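You operate a simulated robot arm through the tools that you are given. There is no shell and no other tool.

The job below is to be done with a simulated robot arm. You get a single attempt, and the scene is never put back.

Task
The lot is full: set lot size 5, reset the count, start the motor and form the loaded teal circle.
Fine: a good plate on the pulled-out slide; the small screen ends at one plate; mode, hold time, depth, speed and the other circles stay.

The check looks at the end state, three seconds after you hand in, the way a careful person would. Anything else that was tipped, shoved, dropped, spilled or broken makes it a failure.

Robot
A 7-joint arm with a fingered hand, fixed in place. Base frame: the origin is at the foot of the arm, x ahead of it, y to its left, z up. Units: mm, rad, N and s.
Its first joint turns from -1.204 to 3.002 rad. Payload 5 kg.
The TCP is the grasp point between the finger pads, 32 mm short of the fingertips. In the tool frame z runs along the fingers and y along their closing line. The gripper opens to 160 mm. The gripper's body begins 89 mm behind the TCP. The gripper is a hand of 3 fingers: y runs from the thumb to the fingers, the wrist lies at [0, 0, -252] in the tool frame, and closing takes about 1.5 s.
Orientation is told as [roll, pitch, yaw] about the base's x, y, z axes, in that order, counted from this pose: with the fingers straight down and closing along the base's y, the tool's x points along the base's -x, its y along +y and its z along -z.

Tools
- The arm moves only by the tool apply_moves. Its argument "rows" is a list that holds one entry, the list of rows, each a list of 6 numbers: the turn, a rotation vector about the base's x, y, z in units of 5 degrees (1.0 is 5 degrees), then the shift along the base's x, y, z in units of 40 mm (1.0 is 40 mm). In form: [[[wx, wy, wz, x, y, z], ...]]. A call has 1 to 20 rows; each row shifts and turns the commanded pose from where the row before left it. "jaw" is the gripper command, from -1 (shut) to 1 (fully open), values between in proportion, set as the call begins (left out, the last holds). A call with a number of a shift or a turn outside -1 to 1 is refused whole. A row lasts 0.2 s, in which the tool goes at most 50 mm and 0.15 rad; a call with a longer step from one row to the next is refused whole, and so is a gripper value outside its range. Where a pose cannot be reached the arm comes as near as it can. A force on the tool above 90 N (or 10 N above the force at the start of the call, whichever is more), or a blocked arm, ends the call early, and 0.2 s more pass. The fingers move at their own pace (about 108 mm/s each) and stop on an object; they squeeze with about 25 N. The grip force told is the motor's: it shows also when the fingers shut on nothing. Time passes only in rows, and 0.2 s behind the last, so rows that do not move let the fingers close. The reply holds the time, the measured pose of the TCP, the force on the tool along the base axes, the opening and the grip force, in the units named above and with some noise, with the torque about the TCP (base axes, N m) and any sound that the robot's microphone picked up.
- Cameras (640 x 400 px; columns grow to the right, rows downward): "scene" is fixed at [50.2, 498.8, 1830.6]; the picture's right is [-0.43, -0.90, 0.00], its down [-0.46, 0.22, -0.86] and it looks along [0.78, -0.37, -0.51] (base axes); focal length 298 px, centre (320, 200). "wrist" rides on the gripper at [65, -4, -116] in the tool frame; the picture's right is [0.06, 1.00, 0.00], its down [-0.87, 0.05, -0.49] and it looks along [-0.49, 0.03, 0.87] (tool axes); focal length 261 px, centre (320, 200). There is no depth. A picture from a camera that has moved, and an enlarged one, comes with that camera's place and axes in the base frame and with its lens.
- get_image(camera): a new picture of that camera. It takes no simulated time.
- move_column(by): slides the trunk up (or, below 0, down) by that many mm; the arm rides with it, the base frame stays. It gives what a move gives, with no picture.
- set_fingers(finger1, finger2, thumb_bend): sets how far each is bent, from 0 (flat) to 1 (curled in); at 0.3 the hand is open as for a grip, at 0.7 the pads meet at the TCP. One left out holds its place. A second passes; each finger stops where it meets its share of the squeeze, and holds until it gets a number again. A gripper value or a shape takes the hand back. It gives what a move gives, with no picture; readings hold the bend of each and the force on the fingers (four entries, about 0 where the hand has none), thumb and palm.
- grasp_type(shape): the hand has 3 fingers and takes this shape, open, in about a second: jaw (thumb against the fingers, like two jaws); tri (thumb and two fingers); tip (a fingertip pinch); poke (one finger out to press); point (the index stretched); flat (the hand flat); cup (the hand cupped); fist (a fist). The gripper value then closes the fingers along that shape, each until it touches; the sizes above hold for jaw. It gives what a move gives, with no picture.
- zoom(camera, box): a new picture of the part [left, top, right, bottom] of that camera's present view, enlarged. It takes no simulated time.
- sign_off(): hands the job in; it is judged then, once.

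Nothing tells you positions but the pictures and the camera data. Unless the task says otherwise, let go and move clear before handing in.

The tools are called after ">>>" by a JSON object that holds its "api" and its "payload". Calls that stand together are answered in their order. apply_moves: Moves the arm, as the interface text tells. Its arguments: {"type":"object","properties":{"rows":{"type":"array","items":{"type":"array","items":{"type":"array","items":{"type":"number"}}}},"jaw":{"type":"number"}},"required":["rows"]} The other tools are called the same way: move_column (by) slides the trunk up or down; grasp_type (shape) gives the hand a shape; set_fingers (finger1, finger2, thumb_bend) moves the fingers one by one; get_image (camera) takes a picture; zoom (camera, box) takes an enlarged picture of a part of a camera's view; sign_off () hands the job in.

At the start:

```text
time: 0.0
tcp_pos: [691.4, 51.4, 1547.3]
ee_rot: [0.0, -0.001, -0.001]
ft_force: [0.0, -0.2, 0.2]
moment: [0.0, 0.02, -0.03]
finger_gap: 160.0
finger_force: 0.2
shape: jaw
bend: [0.3, 0.3, 0.3]
finger forces: [0.0, 0.0, 0.1, 0.1, 0.0, 0.0]
trunk travel left (down, up): [-775.0, 165.0]
```

scene: 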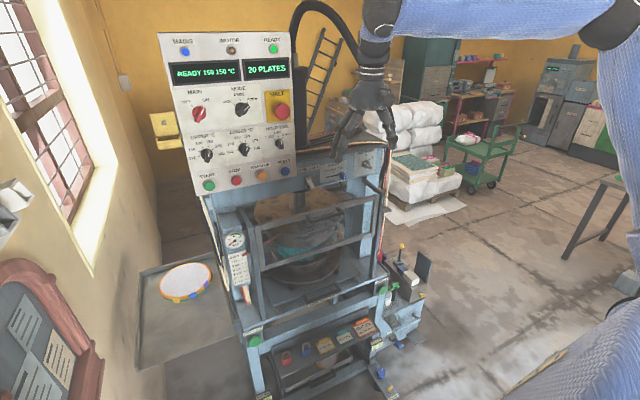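
wrist: 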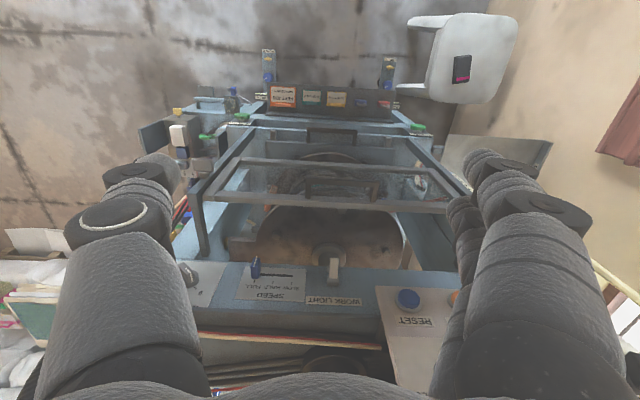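

I see a hot-press machine with a control panel on its left, a frame with a guard in front, and a rack of labels below. First I'll take enlarged pictures to read the panel.

>>> {"api": "zoom", "payload": {"camera": "scene", "box": [150, 25, 310, 125]}}

>>> {"api": "zoom", "payload": {"camera": "scene", "box": [170, 110, 310, 200]}}

>>> {"api": "zoom", "payload": {"camera": "scene", "box": [200, 180, 400, 305]}}

>>> {"api": "zoom", "payload": {"camera": "scene", "box": [240, 275, 440, 400]}}

>>> {"api": "zoom", "payload": {"camera": "scene", "box": [280, 120, 440, 220]}}

>>> {"api": "zoom", "payload": {"camera": "scene", "box": [0, 230, 200, 400]}}

>>> {"api": "zoom", "payload": {"camera": "wrist", "box": [160, 40, 480, 240]}}

>>> {"api": "zoom", "payload": {"camera": "wrist", "box": [160, 200, 480, 400]}}

```text
4.00 times, centred on (230, 75) of scene
camera zoom: at [50.2, 498.8, 1830.6], right [-0.43, -0.9, 0.0], down [-0.46, 0.22, -0.86], along [0.78, -0.37, -0.51], focal length 1191 px, centre (680, 700)
```

zoom: 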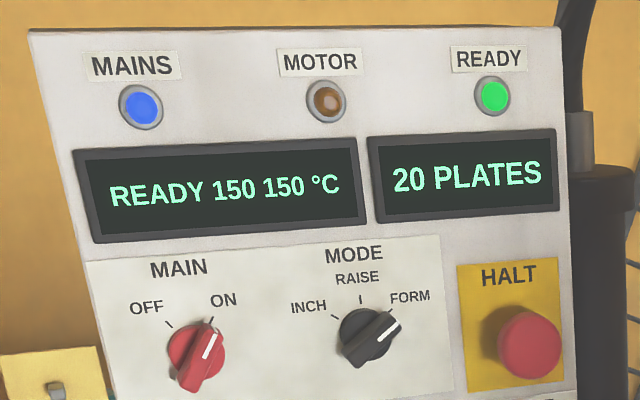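

```text
4.44 times, centred on (240, 155) of scene
camera zoom: at [50.2, 498.8, 1830.6], right [-0.43, -0.9, 0.0], down [-0.46, 0.22, -0.86], along [0.78, -0.37, -0.51], focal length 1324 px, centre (676, 400)
```

zoom: 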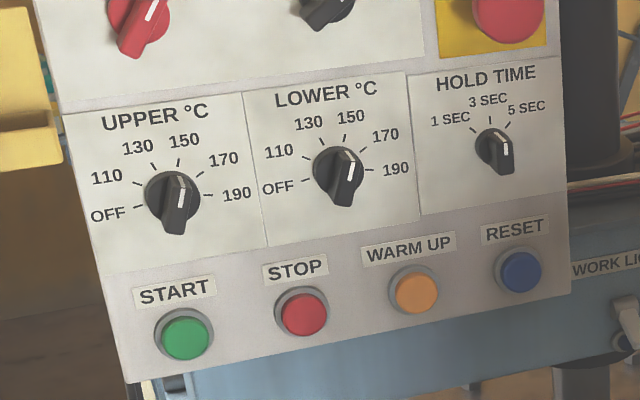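

```text
3.20 times, centred on (300, 242) of scene
camera zoom: at [50.2, 498.8, 1830.6], right [-0.43, -0.9, 0.0], down [-0.46, 0.22, -0.86], along [0.78, -0.37, -0.51], focal length 953 px, centre (384, 64)
```

zoom: 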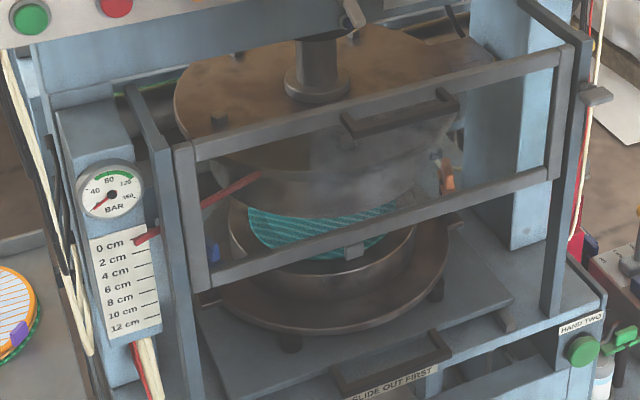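

```text
3.20 times, centred on (340, 338) of scene
camera zoom: at [50.2, 498.8, 1830.6], right [-0.43, -0.9, 0.0], down [-0.46, 0.22, -0.86], along [0.78, -0.37, -0.51], focal length 953 px, centre (256, -240)
```

zoom: 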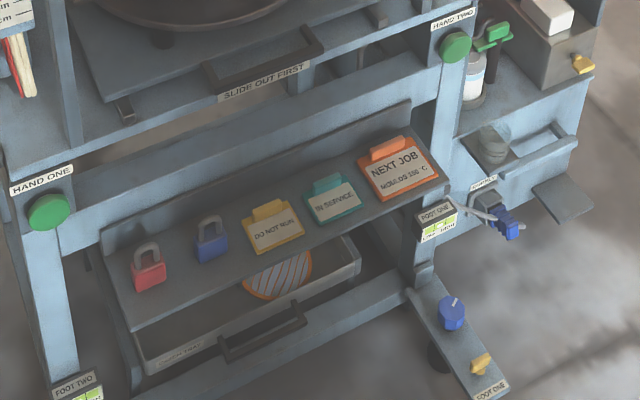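

```text
4.00 times, centred on (360, 170) of scene
camera zoom: at [50.2, 498.8, 1830.6], right [-0.43, -0.9, 0.0], down [-0.46, 0.22, -0.86], along [0.78, -0.37, -0.51], focal length 1191 px, centre (160, 320)
```

zoom: 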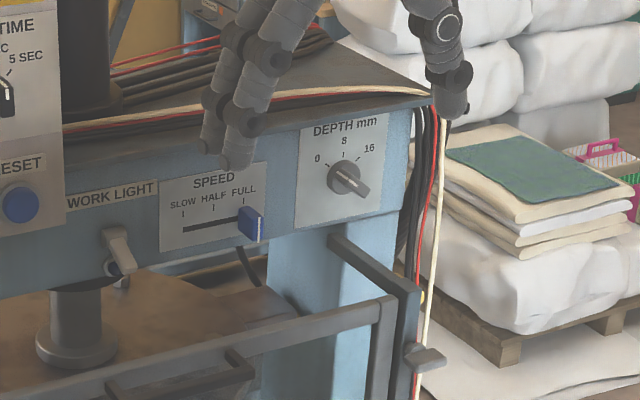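

```text
2.35 times, centred on (100, 315) of scene
camera zoom: at [50.2, 498.8, 1830.6], right [-0.43, -0.9, 0.0], down [-0.46, 0.22, -0.86], along [0.78, -0.37, -0.51], focal length 701 px, centre (838, -71)
```

zoom: 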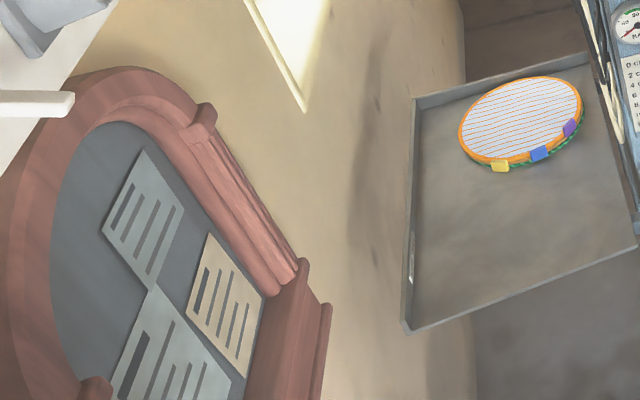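

```text
2.00 times, centred on (320, 140) of wrist
camera zoom: at [626.1, 47.9, 1663.3], right [-0.06, 1.0, 0.0], down [0.87, 0.05, 0.49], along [0.49, 0.03, -0.87], focal length 521 px, centre (320, 320)
```

zoom: 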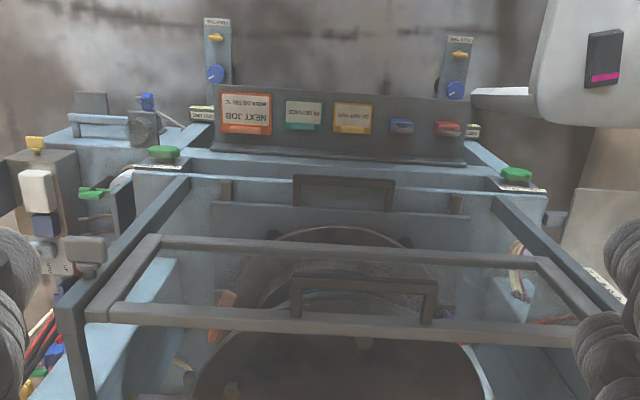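

```text
2.00 times, centred on (320, 300) of wrist
camera zoom: at [626.1, 47.9, 1663.3], right [-0.06, 1.0, 0.0], down [0.87, 0.05, 0.49], along [0.49, 0.03, -0.87], focal length 521 px, centre (320, 0)
```

zoom: 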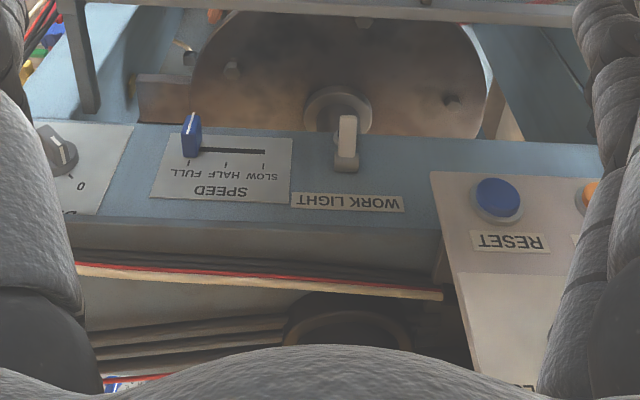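

The machine faces the robot: the panel is on the left at about x 947 and RESET at about (947, 206, 1391), with the hand buttons low in front. Next I'll look closer at the controls, especially the box on the right and the foot and hand stations.

>>> {"api": "zoom", "payload": {"camera": "wrist", "box": [130, 80, 290, 180]}}

>>> {"api": "zoom", "payload": {"camera": "wrist", "box": [230, 30, 310, 80]}}

>>> {"api": "zoom", "payload": {"camera": "wrist", "box": [360, 30, 440, 80]}}

>>> {"api": "zoom", "payload": {"camera": "scene", "box": [360, 230, 440, 280]}}

>>> {"api": "zoom", "payload": {"camera": "scene", "box": [360, 280, 440, 330]}}

>>> {"api": "zoom", "payload": {"camera": "scene", "box": [340, 340, 420, 400]}}

>>> {"api": "zoom", "payload": {"camera": "scene", "box": [220, 270, 300, 320]}}

>>> {"api": "zoom", "payload": {"camera": "scene", "box": [230, 350, 310, 400]}}

```text
4.00 times, centred on (210, 130) of wrist
camera zoom: at [626.1, 47.9, 1663.3], right [-0.06, 1.0, 0.0], down [0.87, 0.05, 0.49], along [0.49, 0.03, -0.87], focal length 1043 px, centre (760, 480)
```

zoom: 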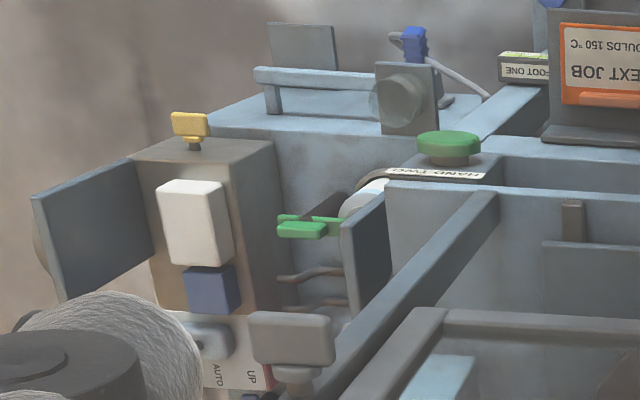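

```text
8.00 times, centred on (270, 55) of wrist
camera zoom: at [626.1, 47.9, 1663.3], right [-0.06, 1.0, 0.0], down [0.87, 0.05, 0.49], along [0.49, 0.03, -0.87], focal length 2085 px, centre (720, 1360)
```

zoom: 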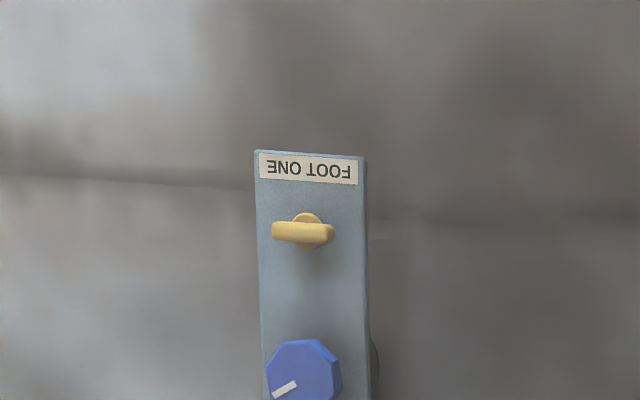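

```text
8.00 times, centred on (400, 55) of wrist
camera zoom: at [626.1, 47.9, 1663.3], right [-0.06, 1.0, 0.0], down [0.87, 0.05, 0.49], along [0.49, 0.03, -0.87], focal length 2085 px, centre (-320, 1360)
```

zoom: 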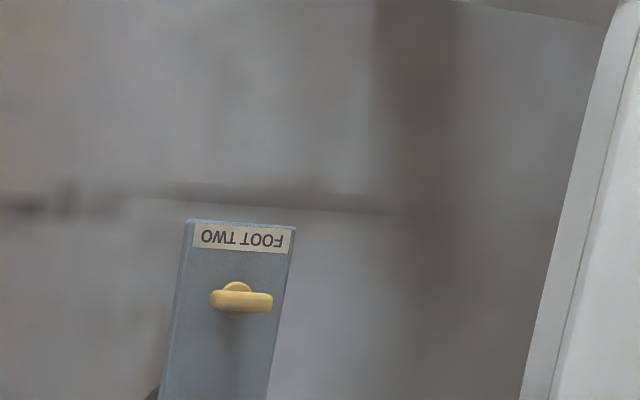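

```text
8.00 times, centred on (400, 255) of scene
camera zoom: at [50.2, 498.8, 1830.6], right [-0.43, -0.9, 0.0], down [-0.46, 0.22, -0.86], along [0.78, -0.37, -0.51], focal length 2382 px, centre (-320, -240)
```

zoom: 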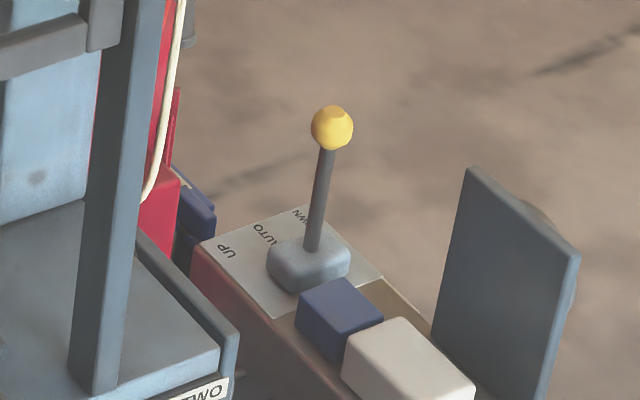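

```text
8.00 times, centred on (400, 305) of scene
camera zoom: at [50.2, 498.8, 1830.6], right [-0.43, -0.9, 0.0], down [-0.46, 0.22, -0.86], along [0.78, -0.37, -0.51], focal length 2382 px, centre (-320, -640)
```

zoom: 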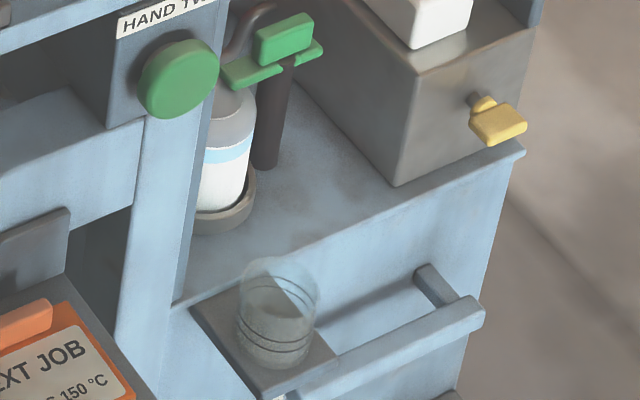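

```text
6.67 times, centred on (380, 370) of scene
camera zoom: at [50.2, 498.8, 1830.6], right [-0.43, -0.9, 0.0], down [-0.46, 0.22, -0.86], along [0.78, -0.37, -0.51], focal length 1985 px, centre (-80, -933)
```

zoom: 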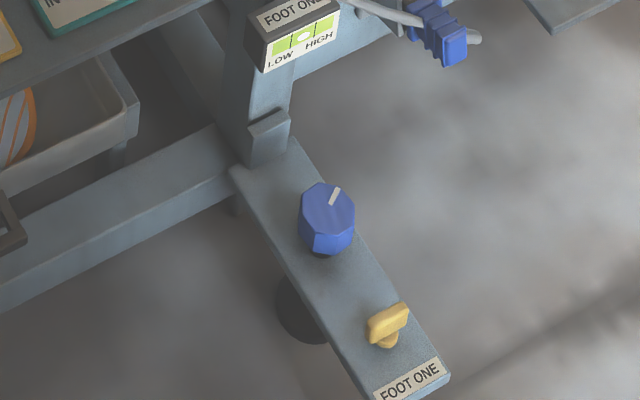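

```text
8.00 times, centred on (260, 295) of scene
camera zoom: at [50.2, 498.8, 1830.6], right [-0.43, -0.9, 0.0], down [-0.46, 0.22, -0.86], along [0.78, -0.37, -0.51], focal length 2382 px, centre (800, -560)
```

zoom: 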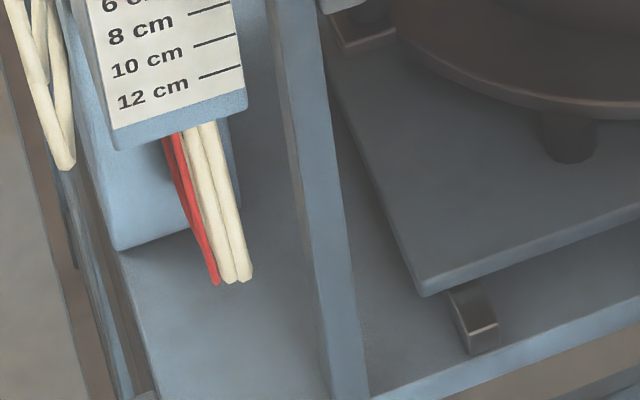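

```text
8.00 times, centred on (270, 375) of scene
camera zoom: at [50.2, 498.8, 1830.6], right [-0.43, -0.9, 0.0], down [-0.46, 0.22, -0.86], along [0.78, -0.37, -0.51], focal length 2382 px, centre (720, -1200)
```

zoom: 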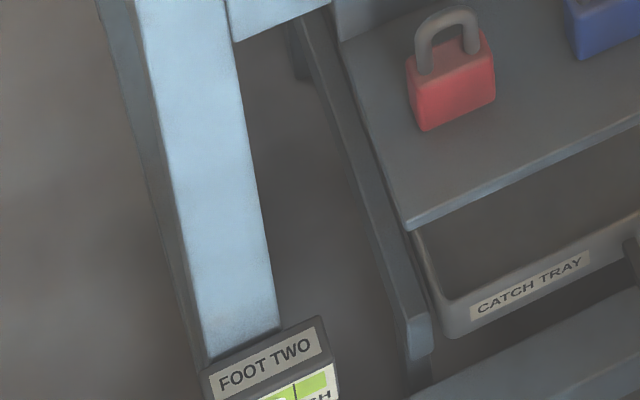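

Next I'll pull the hand back and tilt it so that the wrist camera faces the front of the machine.

>>> {"api": "apply_moves", "payload": {"rows": [[[0, -1, 0, -1, 0, 0], [0, -1, 0, -1, 0, 0], [0, -1, 0, -1, 0, 0], [0, -1, 0, -1, 0, -0.5], [0, -1, 0, -1, 0, -0.5], [0, -1, 0, -1, 0, -1], [0, 0, 0, -0.5, 0, -1], [0, 0, 0, -0.5, 0, -1]]]}}

>>> {"api": "get_image", "payload": {"camera": "wrist"}}

>>> {"api": "get_image", "payload": {"camera": "scene"}}

```text
refused: row 6 steps farther than a row can; nothing moved
```

```text
taken
camera wrist: at [626.1, 47.9, 1663.3], right [-0.06, 1.0, 0.0], down [0.87, 0.05, 0.49], along [0.49, 0.03, -0.87], focal length 261 px, centre (320, 200)
```

wrist: 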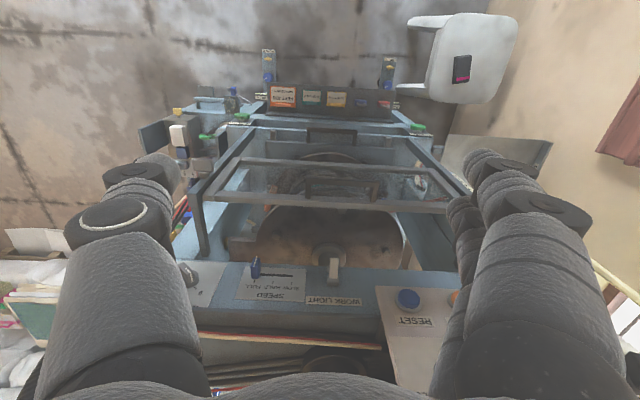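

```text
taken
```

scene: 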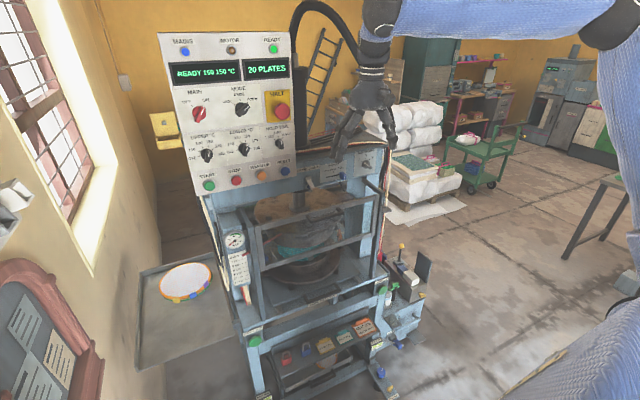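

The step was too long, so nothing moved. I'll retry with smaller steps.

>>> {"api": "apply_moves", "payload": {"rows": [[[0, -1, 0, -1, 0, 0], [0, -1, 0, -1, 0, 0], [0, -1, 0, -1, 0, 0], [0, -1, 0, -1, 0, -0.5], [0, -1, 0, -1, 0, -0.5], [0, -1, 0, -0.8, 0, -0.8], [0, 0, 0, -0.5, 0, -1], [0, 0, 0, -0.5, 0, -1]]]}}

>>> {"api": "get_image", "payload": {"camera": "wrist"}}

>>> {"api": "get_image", "payload": {"camera": "scene"}}

```text
time: 1.8
tcp_pos: [416.8, 53.9, 1396.4]
ee_rot: [-0.001, -0.524, -0.002]
ft_force: [-0.8, -0.5, 0.0]
moment: [0.0, -0.01, 0.01]
finger_gap: 160.1
finger_force: 0.1
shape: jaw
bend: [0.3, 0.3, 0.3]
finger forces: [0.0, 0.0, 0.1, 0.0, 0.1, 0.1]
trunk travel left (down, up): [-775.0, 165.0]
```

```text
taken
camera wrist: at [302.6, 49.8, 1463.5], right [-0.05, 1.0, -0.03], down [0.51, 0.05, 0.86], along [0.86, 0.03, -0.51], focal length 261 px, centre (320, 200)
```

wrist: 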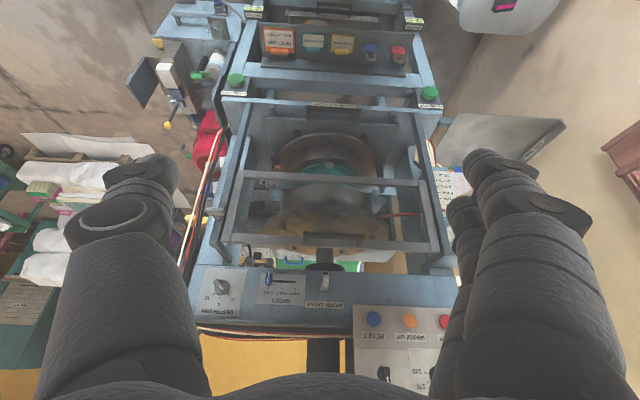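

```text
taken
```

scene: 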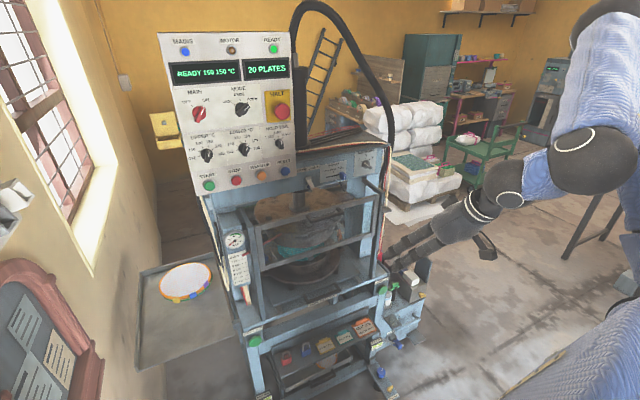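

>>> {"api": "zoom", "payload": {"camera": "wrist", "box": [120, 0, 280, 100]}}

>>> {"api": "zoom", "payload": {"camera": "wrist", "box": [120, 90, 280, 190]}}

>>> {"api": "zoom", "payload": {"camera": "wrist", "box": [240, 90, 480, 240]}}

>>> {"api": "zoom", "payload": {"camera": "wrist", "box": [180, 180, 460, 355]}}

>>> {"api": "zoom", "payload": {"camera": "wrist", "box": [360, 0, 640, 175]}}

>>> {"api": "zoom", "payload": {"camera": "scene", "box": [340, 120, 480, 240]}}

>>> {"api": "zoom", "payload": {"camera": "scene", "box": [120, 100, 240, 220]}}

```text
4.00 times, centred on (200, 50) of wrist
camera zoom: at [302.6, 49.8, 1463.5], right [-0.05, 1.0, -0.03], down [0.51, 0.05, 0.86], along [0.86, 0.03, -0.51], focal length 1043 px, centre (800, 800)
```

zoom: 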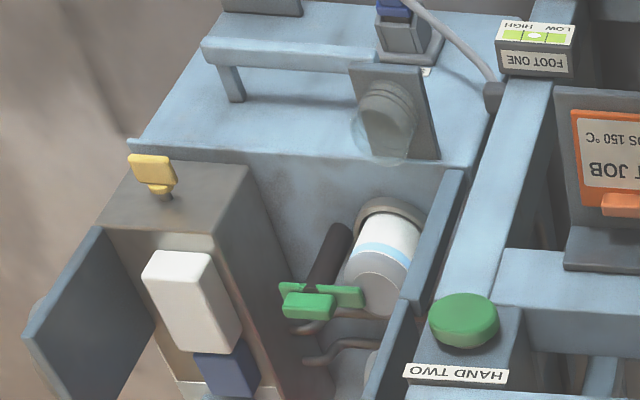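

```text
4.00 times, centred on (200, 140) of wrist
camera zoom: at [302.6, 49.8, 1463.5], right [-0.05, 1.0, -0.03], down [0.51, 0.05, 0.86], along [0.86, 0.03, -0.51], focal length 1043 px, centre (800, 440)
```

zoom: 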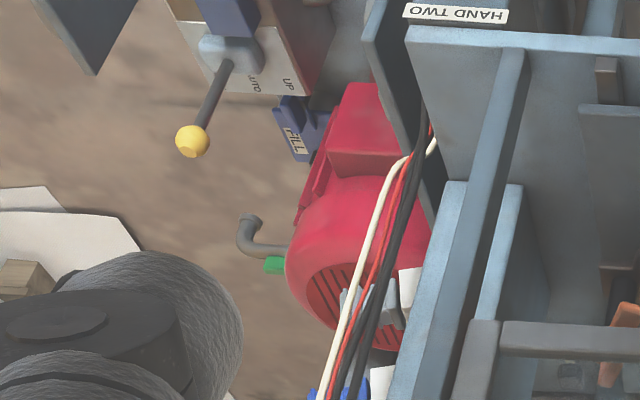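

```text
2.67 times, centred on (360, 165) of wrist
camera zoom: at [302.6, 49.8, 1463.5], right [-0.05, 1.0, -0.03], down [0.51, 0.05, 0.86], along [0.86, 0.03, -0.51], focal length 695 px, centre (213, 293)
```

zoom: 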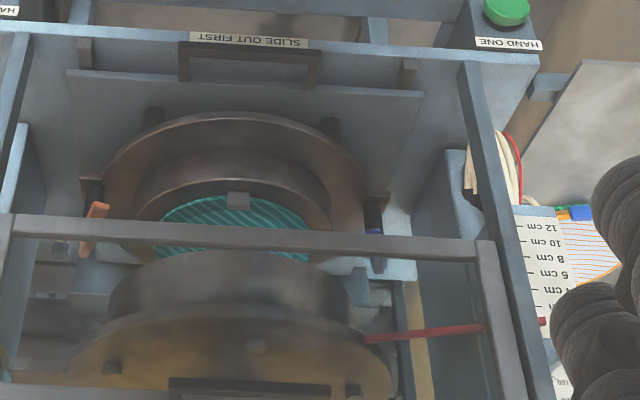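

```text
2.29 times, centred on (320, 268) of wrist
camera zoom: at [302.6, 49.8, 1463.5], right [-0.05, 1.0, -0.03], down [0.51, 0.05, 0.86], along [0.86, 0.03, -0.51], focal length 596 px, centre (320, 46)
```

zoom: 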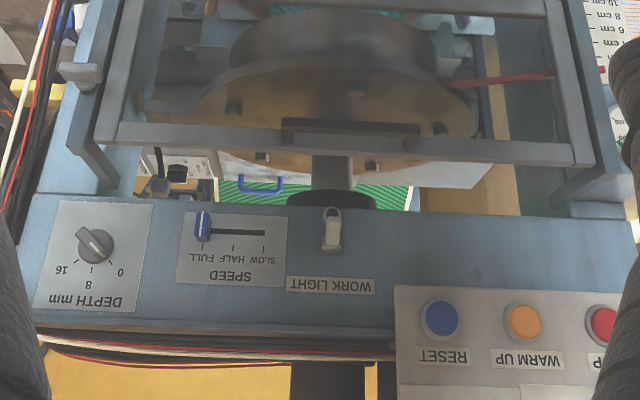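

```text
2.29 times, centred on (500, 88) of wrist
camera zoom: at [302.6, 49.8, 1463.5], right [-0.05, 1.0, -0.03], down [0.51, 0.05, 0.86], along [0.86, 0.03, -0.51], focal length 596 px, centre (-91, 457)
```

zoom: 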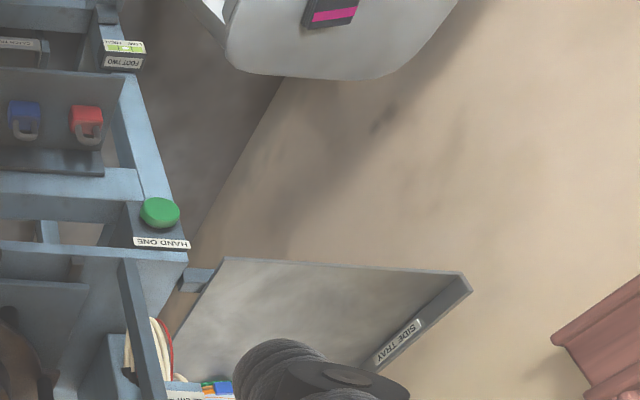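

```text
3.33 times, centred on (410, 180) of scene
camera zoom: at [50.2, 498.8, 1830.6], right [-0.43, -0.9, 0.0], down [-0.46, 0.22, -0.86], along [0.78, -0.37, -0.51], focal length 993 px, centre (20, 267)
```

zoom: 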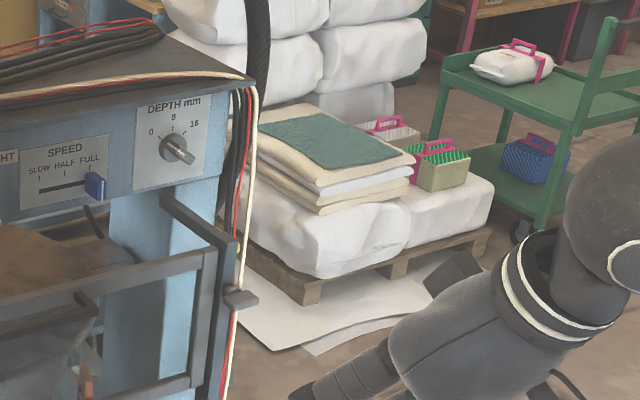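

```text
3.33 times, centred on (180, 160) of scene
camera zoom: at [50.2, 498.8, 1830.6], right [-0.43, -0.9, 0.0], down [-0.46, 0.22, -0.86], along [0.78, -0.37, -0.51], focal length 993 px, centre (787, 333)
```

zoom: 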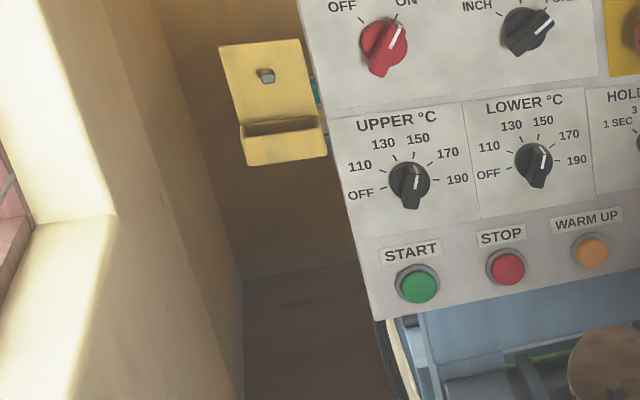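

No lot-size control is in view on the front, so I'll check the sides of the panel. I'll start with the right side, looking level from the right.

>>> {"api": "apply_moves", "payload": {"rows": [[[0, -1, 0, 0, -0.8, 0.5], [0, -1, 0, 0, -0.8, 0.5], [0, -1, 0, 0, -0.8, 0.5], [0, -1, 0, 0.5, -0.8, 0.5], [0, -1, 0, 0.5, -0.8, 0.5], [0, -1, 0, 0.5, -0.8, 0.5], [0, 0, 1, 0.5, -0.8, 0.5], [0, 0, 1, 0.5, -0.8, 0.5], [0, 0, 1, 0.5, -0.8, 0], [0, 0, 1, 0.5, -0.8, 0], [0, 0, 1, 0.5, -0.8, 0], [0, 0, 1, 0, 0, 0], [0, 0, 1, 0, 0, 0], [0, 0, 1, 0, 0, 0]]]}}

>>> {"api": "get_image", "payload": {"camera": "wrist"}}

>>> {"api": "get_image", "payload": {"camera": "scene"}}

```text
time: 4.8
tcp_pos: [619.6, -256.4, 1607.2]
ee_rot: [0.001, -1.046, 0.697]
ft_force: [-1.0, 0.6, 0.4]
moment: [0.0, 0.02, -0.01]
finger_gap: 160.1
finger_force: 0.0
shape: jaw
bend: [0.3, 0.3, 0.3]
finger forces: [0.1, 0.0, 0.1, 0.1, 0.0, 0.1]
out of reach, approached as far as the arm can: row 1, 2, 3, 4, 5, 6
trunk travel left (down, up): [-775.0, 165.0]
```

```text
taken
camera wrist: at [520.8, -344.6, 1608.6], right [-0.67, 0.74, -0.05], down [-0.03, 0.05, 1.0], along [0.75, 0.67, -0.01], focal length 261 px, centre (320, 200)
```

wrist: 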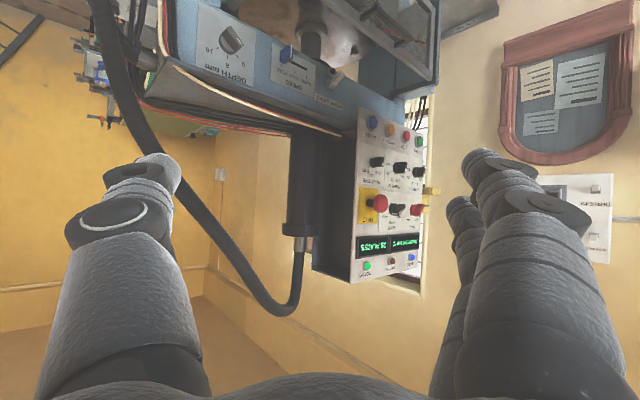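

```text
taken
```

scene: 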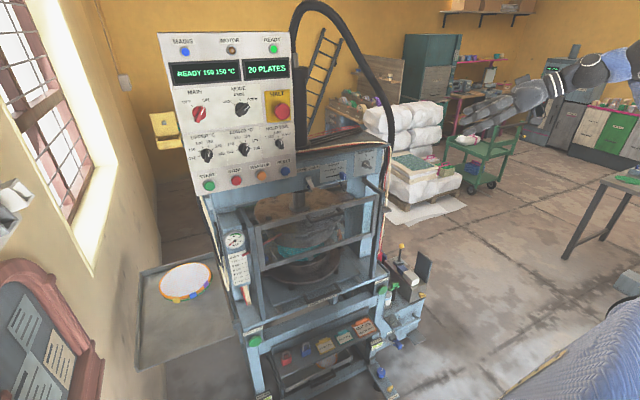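

>>> {"api": "zoom", "payload": {"camera": "wrist", "box": [540, 160, 640, 280]}}

>>> {"api": "zoom", "payload": {"camera": "wrist", "box": [490, 20, 640, 170]}}

>>> {"api": "zoom", "payload": {"camera": "wrist", "box": [300, 90, 460, 300]}}

>>> {"api": "zoom", "payload": {"camera": "scene", "box": [0, 160, 60, 260]}}

>>> {"api": "zoom", "payload": {"camera": "wrist", "box": [60, 0, 220, 160]}}

```text
3.33 times, centred on (590, 220) of wrist
camera zoom: at [520.8, -344.6, 1608.6], right [-0.67, 0.74, -0.05], down [-0.03, 0.05, 1.0], along [0.75, 0.67, -0.01], focal length 869 px, centre (-580, 133)
```

zoom: 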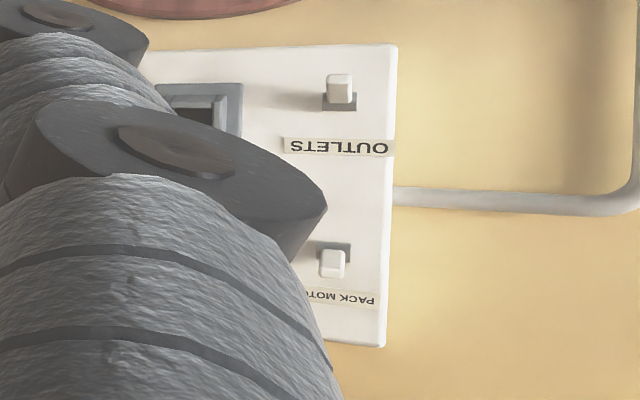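

```text
2.67 times, centred on (565, 95) of wrist
camera zoom: at [520.8, -344.6, 1608.6], right [-0.67, 0.74, -0.05], down [-0.03, 0.05, 1.0], along [0.75, 0.67, -0.01], focal length 695 px, centre (-333, 480)
```

zoom: 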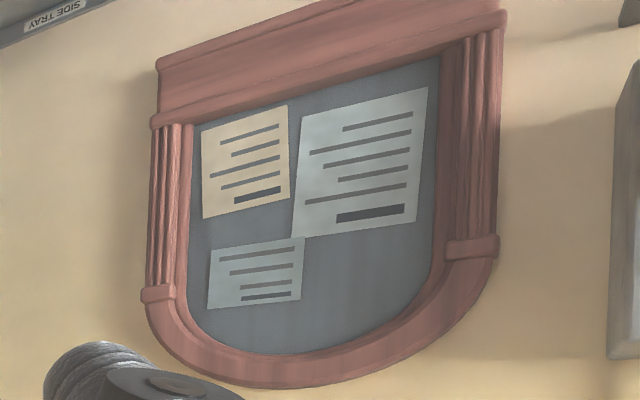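

```text
1.90 times, centred on (380, 195) of wrist
camera zoom: at [520.8, -344.6, 1608.6], right [-0.67, 0.74, -0.05], down [-0.03, 0.05, 1.0], along [0.75, 0.67, -0.01], focal length 496 px, centre (206, 210)
```

zoom: 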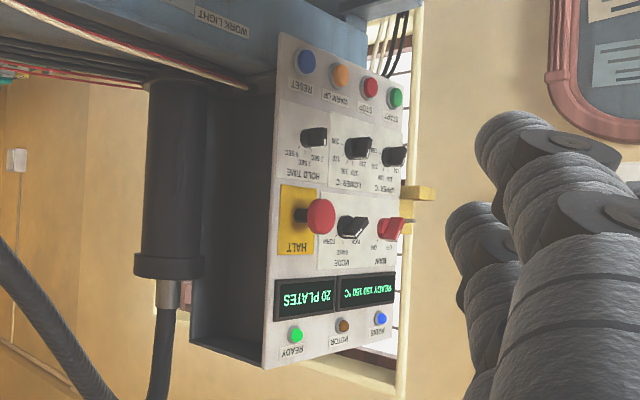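

```text
4.00 times, centred on (30, 210) of scene
camera zoom: at [50.2, 498.8, 1830.6], right [-0.43, -0.9, 0.0], down [-0.46, 0.22, -0.86], along [0.78, -0.37, -0.51], focal length 1191 px, centre (1480, 160)
```

zoom: 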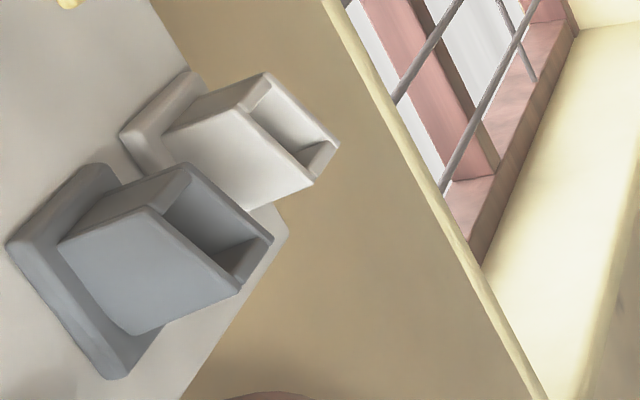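

```text
2.50 times, centred on (140, 80) of wrist
camera zoom: at [520.8, -344.6, 1608.6], right [-0.67, 0.74, -0.05], down [-0.03, 0.05, 1.0], along [0.75, 0.67, -0.01], focal length 652 px, centre (770, 500)
```

zoom: 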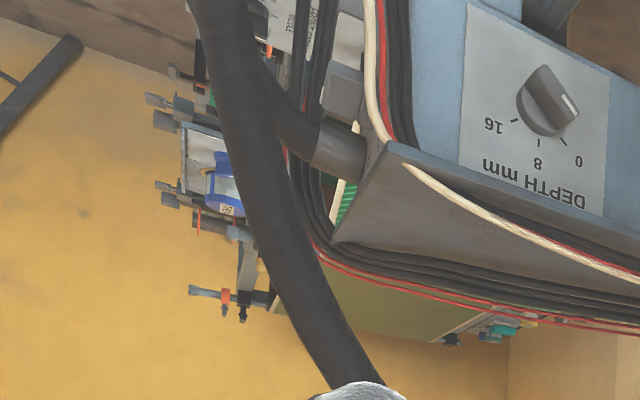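

The panel's right side is plain, but there are labelled things on the machine's right flank and back. I'll look at that flank from further right and lower down.

>>> {"api": "apply_moves", "payload": {"rows": [[[0, 0, 0, 0, -1, 0], [0, 0, 0, 0, -1, 0], [0, 0, 0, 0, -1, 0], [0, 0, 0, 0, -1, -0.5], [0, 0, 0, 0, -1, -0.5], [0, 0, 0, 0, -1, -0.5], [0, 0, 0, 0, -0.5, -1], [0, 0, 0, 0, 0, -1], [0, 0, 0, 0, 0, -1], [0, 0, 1, 0, 0, -1], [0, 0, 1, 0, 0, -1], [0, 0, 1, 0, 0, 0], [0, 0, 1, 0, 0, 0]]]}}

>>> {"api": "get_image", "payload": {"camera": "wrist"}}

>>> {"api": "get_image", "payload": {"camera": "scene"}}

```text
time: 7.6
tcp_pos: [619.4, -516.9, 1346.7]
ee_rot: [0.003, -1.049, 1.046]
ft_force: [0.2, -0.5, 0.1]
moment: [-0.01, -0.01, 0.03]
finger_gap: 159.9
finger_force: 0.1
shape: jaw
bend: [0.3, 0.3, 0.3]
finger forces: [0.0, 0.0, 0.0, 0.0, 0.0, 0.1]
trunk travel left (down, up): [-775.0, 165.0]
```

```text
taken
camera wrist: at [555.8, -634.3, 1347.8], right [-0.88, 0.47, -0.05], down [-0.04, 0.03, 1.0], along [0.47, 0.88, -0.01], focal length 261 px, centre (320, 200)
```

wrist: 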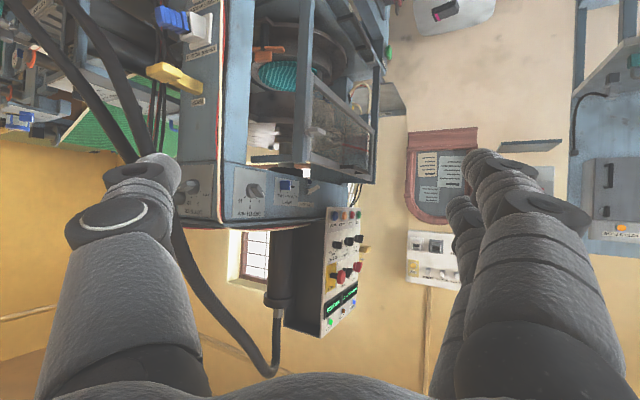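

```text
taken
```

scene: 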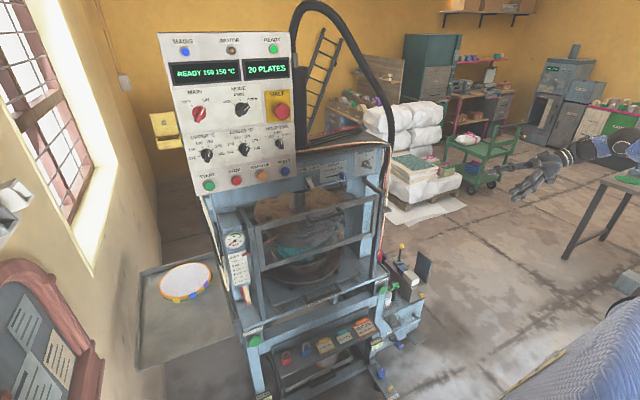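

>>> {"api": "zoom", "payload": {"camera": "wrist", "box": [140, 0, 260, 110]}}

>>> {"api": "zoom", "payload": {"camera": "wrist", "box": [150, 140, 330, 250]}}

>>> {"api": "zoom", "payload": {"camera": "wrist", "box": [240, 0, 400, 200]}}

>>> {"api": "zoom", "payload": {"camera": "wrist", "box": [400, 100, 500, 300]}}

>>> {"api": "zoom", "payload": {"camera": "wrist", "box": [0, 0, 160, 160]}}

>>> {"api": "zoom", "payload": {"camera": "wrist", "box": [540, 60, 640, 260]}}

```text
3.64 times, centred on (200, 55) of wrist
camera zoom: at [555.8, -634.3, 1347.8], right [-0.88, 0.47, -0.05], down [-0.04, 0.03, 1.0], along [0.47, 0.88, -0.01], focal length 948 px, centre (756, 727)
```

zoom: 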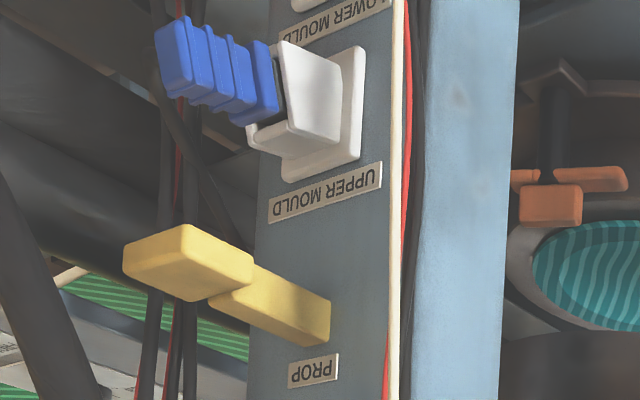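

```text
3.56 times, centred on (240, 195) of wrist
camera zoom: at [555.8, -634.3, 1347.8], right [-0.88, 0.47, -0.05], down [-0.04, 0.03, 1.0], along [0.47, 0.88, -0.01], focal length 927 px, centre (604, 218)
```

zoom: 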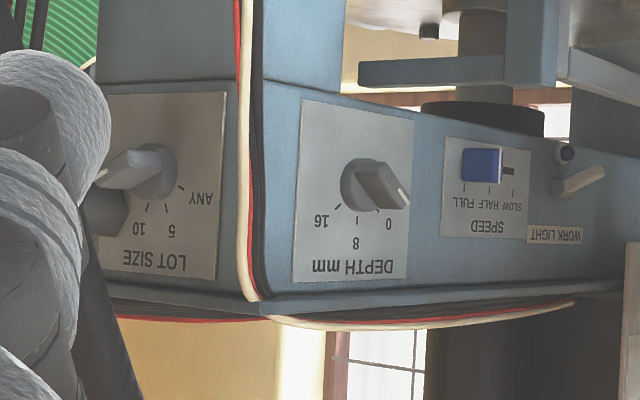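

```text
2.00 times, centred on (320, 100) of wrist
camera zoom: at [555.8, -634.3, 1347.8], right [-0.88, 0.47, -0.05], down [-0.04, 0.03, 1.0], along [0.47, 0.88, -0.01], focal length 521 px, centre (320, 400)
```

zoom: 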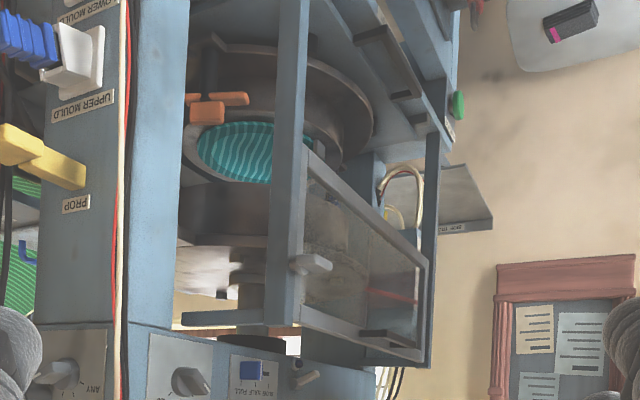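

```text
2.00 times, centred on (450, 200) of wrist
camera zoom: at [555.8, -634.3, 1347.8], right [-0.88, 0.47, -0.05], down [-0.04, 0.03, 1.0], along [0.47, 0.88, -0.01], focal length 521 px, centre (60, 200)
```

zoom: 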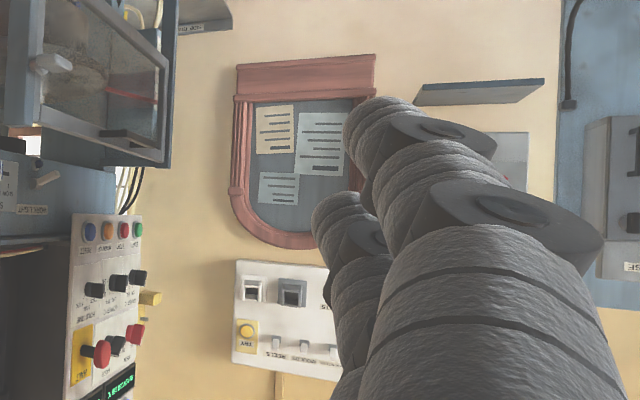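

```text
2.50 times, centred on (80, 80) of wrist
camera zoom: at [555.8, -634.3, 1347.8], right [-0.88, 0.47, -0.05], down [-0.04, 0.03, 1.0], along [0.47, 0.88, -0.01], focal length 652 px, centre (920, 500)
```

zoom: 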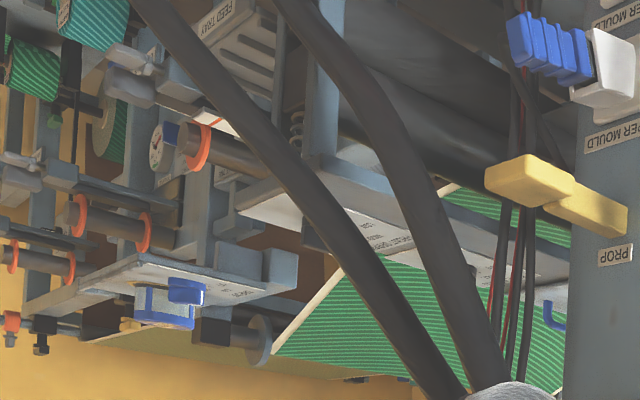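

```text
2.00 times, centred on (590, 160) of wrist
camera zoom: at [555.8, -634.3, 1347.8], right [-0.88, 0.47, -0.05], down [-0.04, 0.03, 1.0], along [0.47, 0.88, -0.01], focal length 521 px, centre (-220, 280)
```

zoom: 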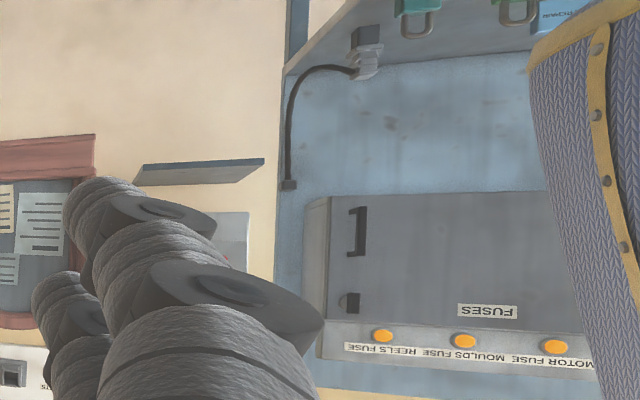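

The LOT SIZE dial is on the right flank of the top beam, at about (1111, -228, 1321), and it has ANY, 5, 10 and more. A thick hose seems to hang nearby, so I'll check where it runs before approaching.

>>> {"api": "zoom", "payload": {"camera": "scene", "box": [340, 80, 440, 240]}}

>>> {"api": "zoom", "payload": {"camera": "scene", "box": [280, 0, 420, 120]}}

>>> {"api": "zoom", "payload": {"camera": "scene", "box": [370, 210, 440, 300]}}

```text
2.50 times, centred on (390, 160) of scene
camera zoom: at [50.2, 498.8, 1830.6], right [-0.43, -0.9, 0.0], down [-0.46, 0.22, -0.86], along [0.78, -0.37, -0.51], focal length 744 px, centre (145, 300)
```

zoom: 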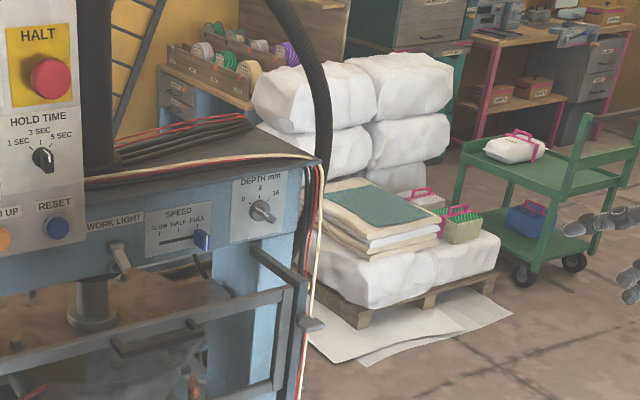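

```text
3.33 times, centred on (350, 60) of scene
camera zoom: at [50.2, 498.8, 1830.6], right [-0.43, -0.9, 0.0], down [-0.46, 0.22, -0.86], along [0.78, -0.37, -0.51], focal length 993 px, centre (220, 667)
```

zoom: 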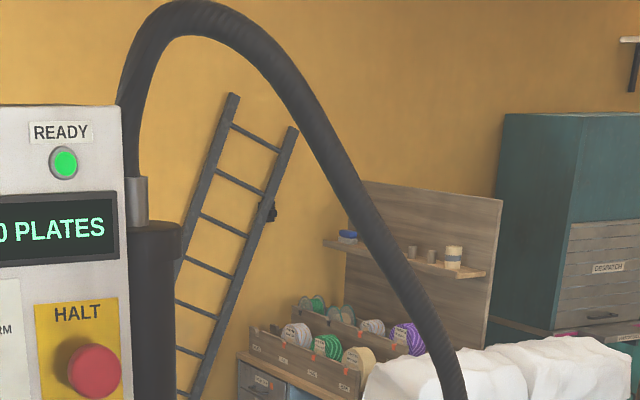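

```text
4.44 times, centred on (405, 255) of scene
camera zoom: at [50.2, 498.8, 1830.6], right [-0.43, -0.9, 0.0], down [-0.46, 0.22, -0.86], along [0.78, -0.37, -0.51], focal length 1324 px, centre (-58, -44)
```

zoom: 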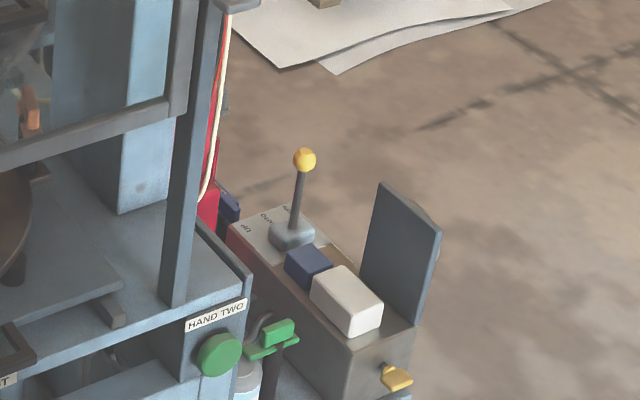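

The hose hangs at about (1059, -340, 1340), so I'll reach the dial nearly along +x, between the hose and the flank. First I'll level the hand on a heading of about 20 degrees and roll it so that the camera sits on the outside looking at the flank.

>>> {"api": "apply_moves", "payload": {"rows": [[[0, 0, -1, 0, 0, 0], [0, 0, -1, 0, 0, 0], [0, 0, -1, 0, 0, 0], [0, 0, -1, 0, 0, 0], [0, 0, -1, 0, 0, 0], [0, 0, -1, 0, 0, 0], [0, 0, -1, 0, 0, 0], [0, 0, -1, 0, 0, 0], [0.342, -0.94, 0, 0.3, 0, 0], [0.342, -0.94, 0, 0.3, 0, 0], [0.342, -0.94, 0, 0.3, 0, 0], [0.342, -0.94, 0, 0.3, 0, 0], [0.342, -0.94, 0, 0.3, 0, 0], [0.342, -0.94, 0, 0.3, 0, 0]]]}}

>>> {"api": "apply_moves", "payload": {"rows": [[[-0.94, -0.342, 0, 0, 0, 0], [-0.94, -0.342, 0, 0, 0, 0], [-0.94, -0.342, 0, 0, 0, 0], [-0.94, -0.342, 0, 0, 0, 0], [-0.94, -0.342, 0, 0, 0, 0], [-0.94, -0.342, 0, 0, 0, 0], [-0.94, -0.342, 0, 0, 0, 0], [-0.94, -0.342, 0, 0, 0, 0], [-0.94, -0.342, 0, 0, 0, 0], [-0.94, -0.342, 0, 0, 0, 0], [-0.94, -0.342, 0, 0, 0, 0], [-0.94, -0.342, 0, 0, 0, 0], [-0.94, -0.342, 0, 0, 0, 0], [-0.94, -0.342, 0, 0, 0, 0], [-0.94, -0.342, 0, 0, 0, 0], [-0.94, -0.342, 0, 0, 0, 0], [-0.94, -0.342, 0, 0, 0, 0], [-0.94, -0.342, 0, 0, 0, 0]]]}}

>>> {"api": "get_image", "payload": {"camera": "wrist"}}

>>> {"api": "get_image", "payload": {"camera": "scene"}}

```text
time: 10.6
tcp_pos: [691.7, -516.4, 1346.2]
ee_rot: [1.269, -1.568, -0.92]
ft_force: [-0.3, -0.7, -0.3]
moment: [-0.02, 0.01, 0.02]
finger_gap: 159.8
finger_force: 0.0
shape: jaw
bend: [0.3, 0.3, 0.3]
finger forces: [0.0, 0.0, 0.0, 0.0, 0.1, 0.0]
trunk travel left (down, up): [-775.0, 165.0]
```

```text
time: 14.4
tcp_pos: [690.3, -516.1, 1347.3]
ee_rot: [-1.572, 0.002, 1.919]
ft_force: [0.1, 0.0, -0.3]
moment: [0.01, -0.02, 0.02]
finger_gap: 160.2
finger_force: 0.0
shape: jaw
bend: [0.3, 0.3, 0.3]
finger forces: [0.0, 0.0, 0.0, 0.0, 0.0, 0.0]
trunk travel left (down, up): [-775.0, 165.0]
```

```text
taken
camera wrist: at [604.6, -616.9, 1350.8], right [0.02, -0.06, -1.0], down [-0.76, 0.65, -0.06], along [0.65, 0.76, -0.03], focal length 261 px, centre (320, 200)
```

wrist: 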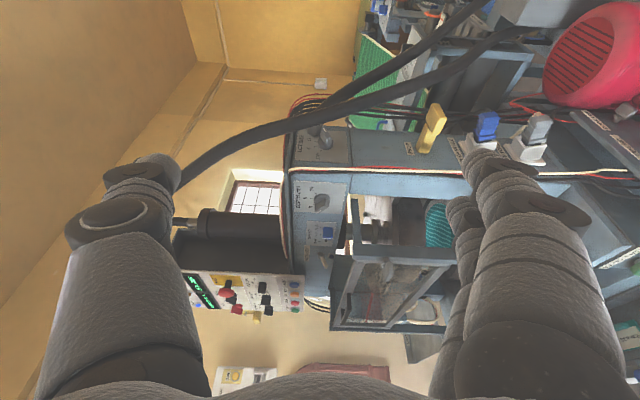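

```text
taken
```

scene: 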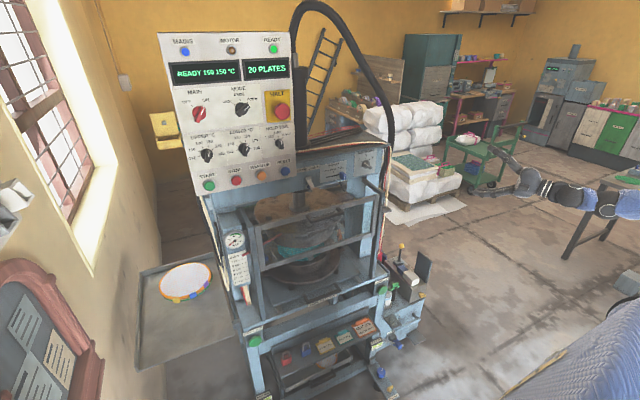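

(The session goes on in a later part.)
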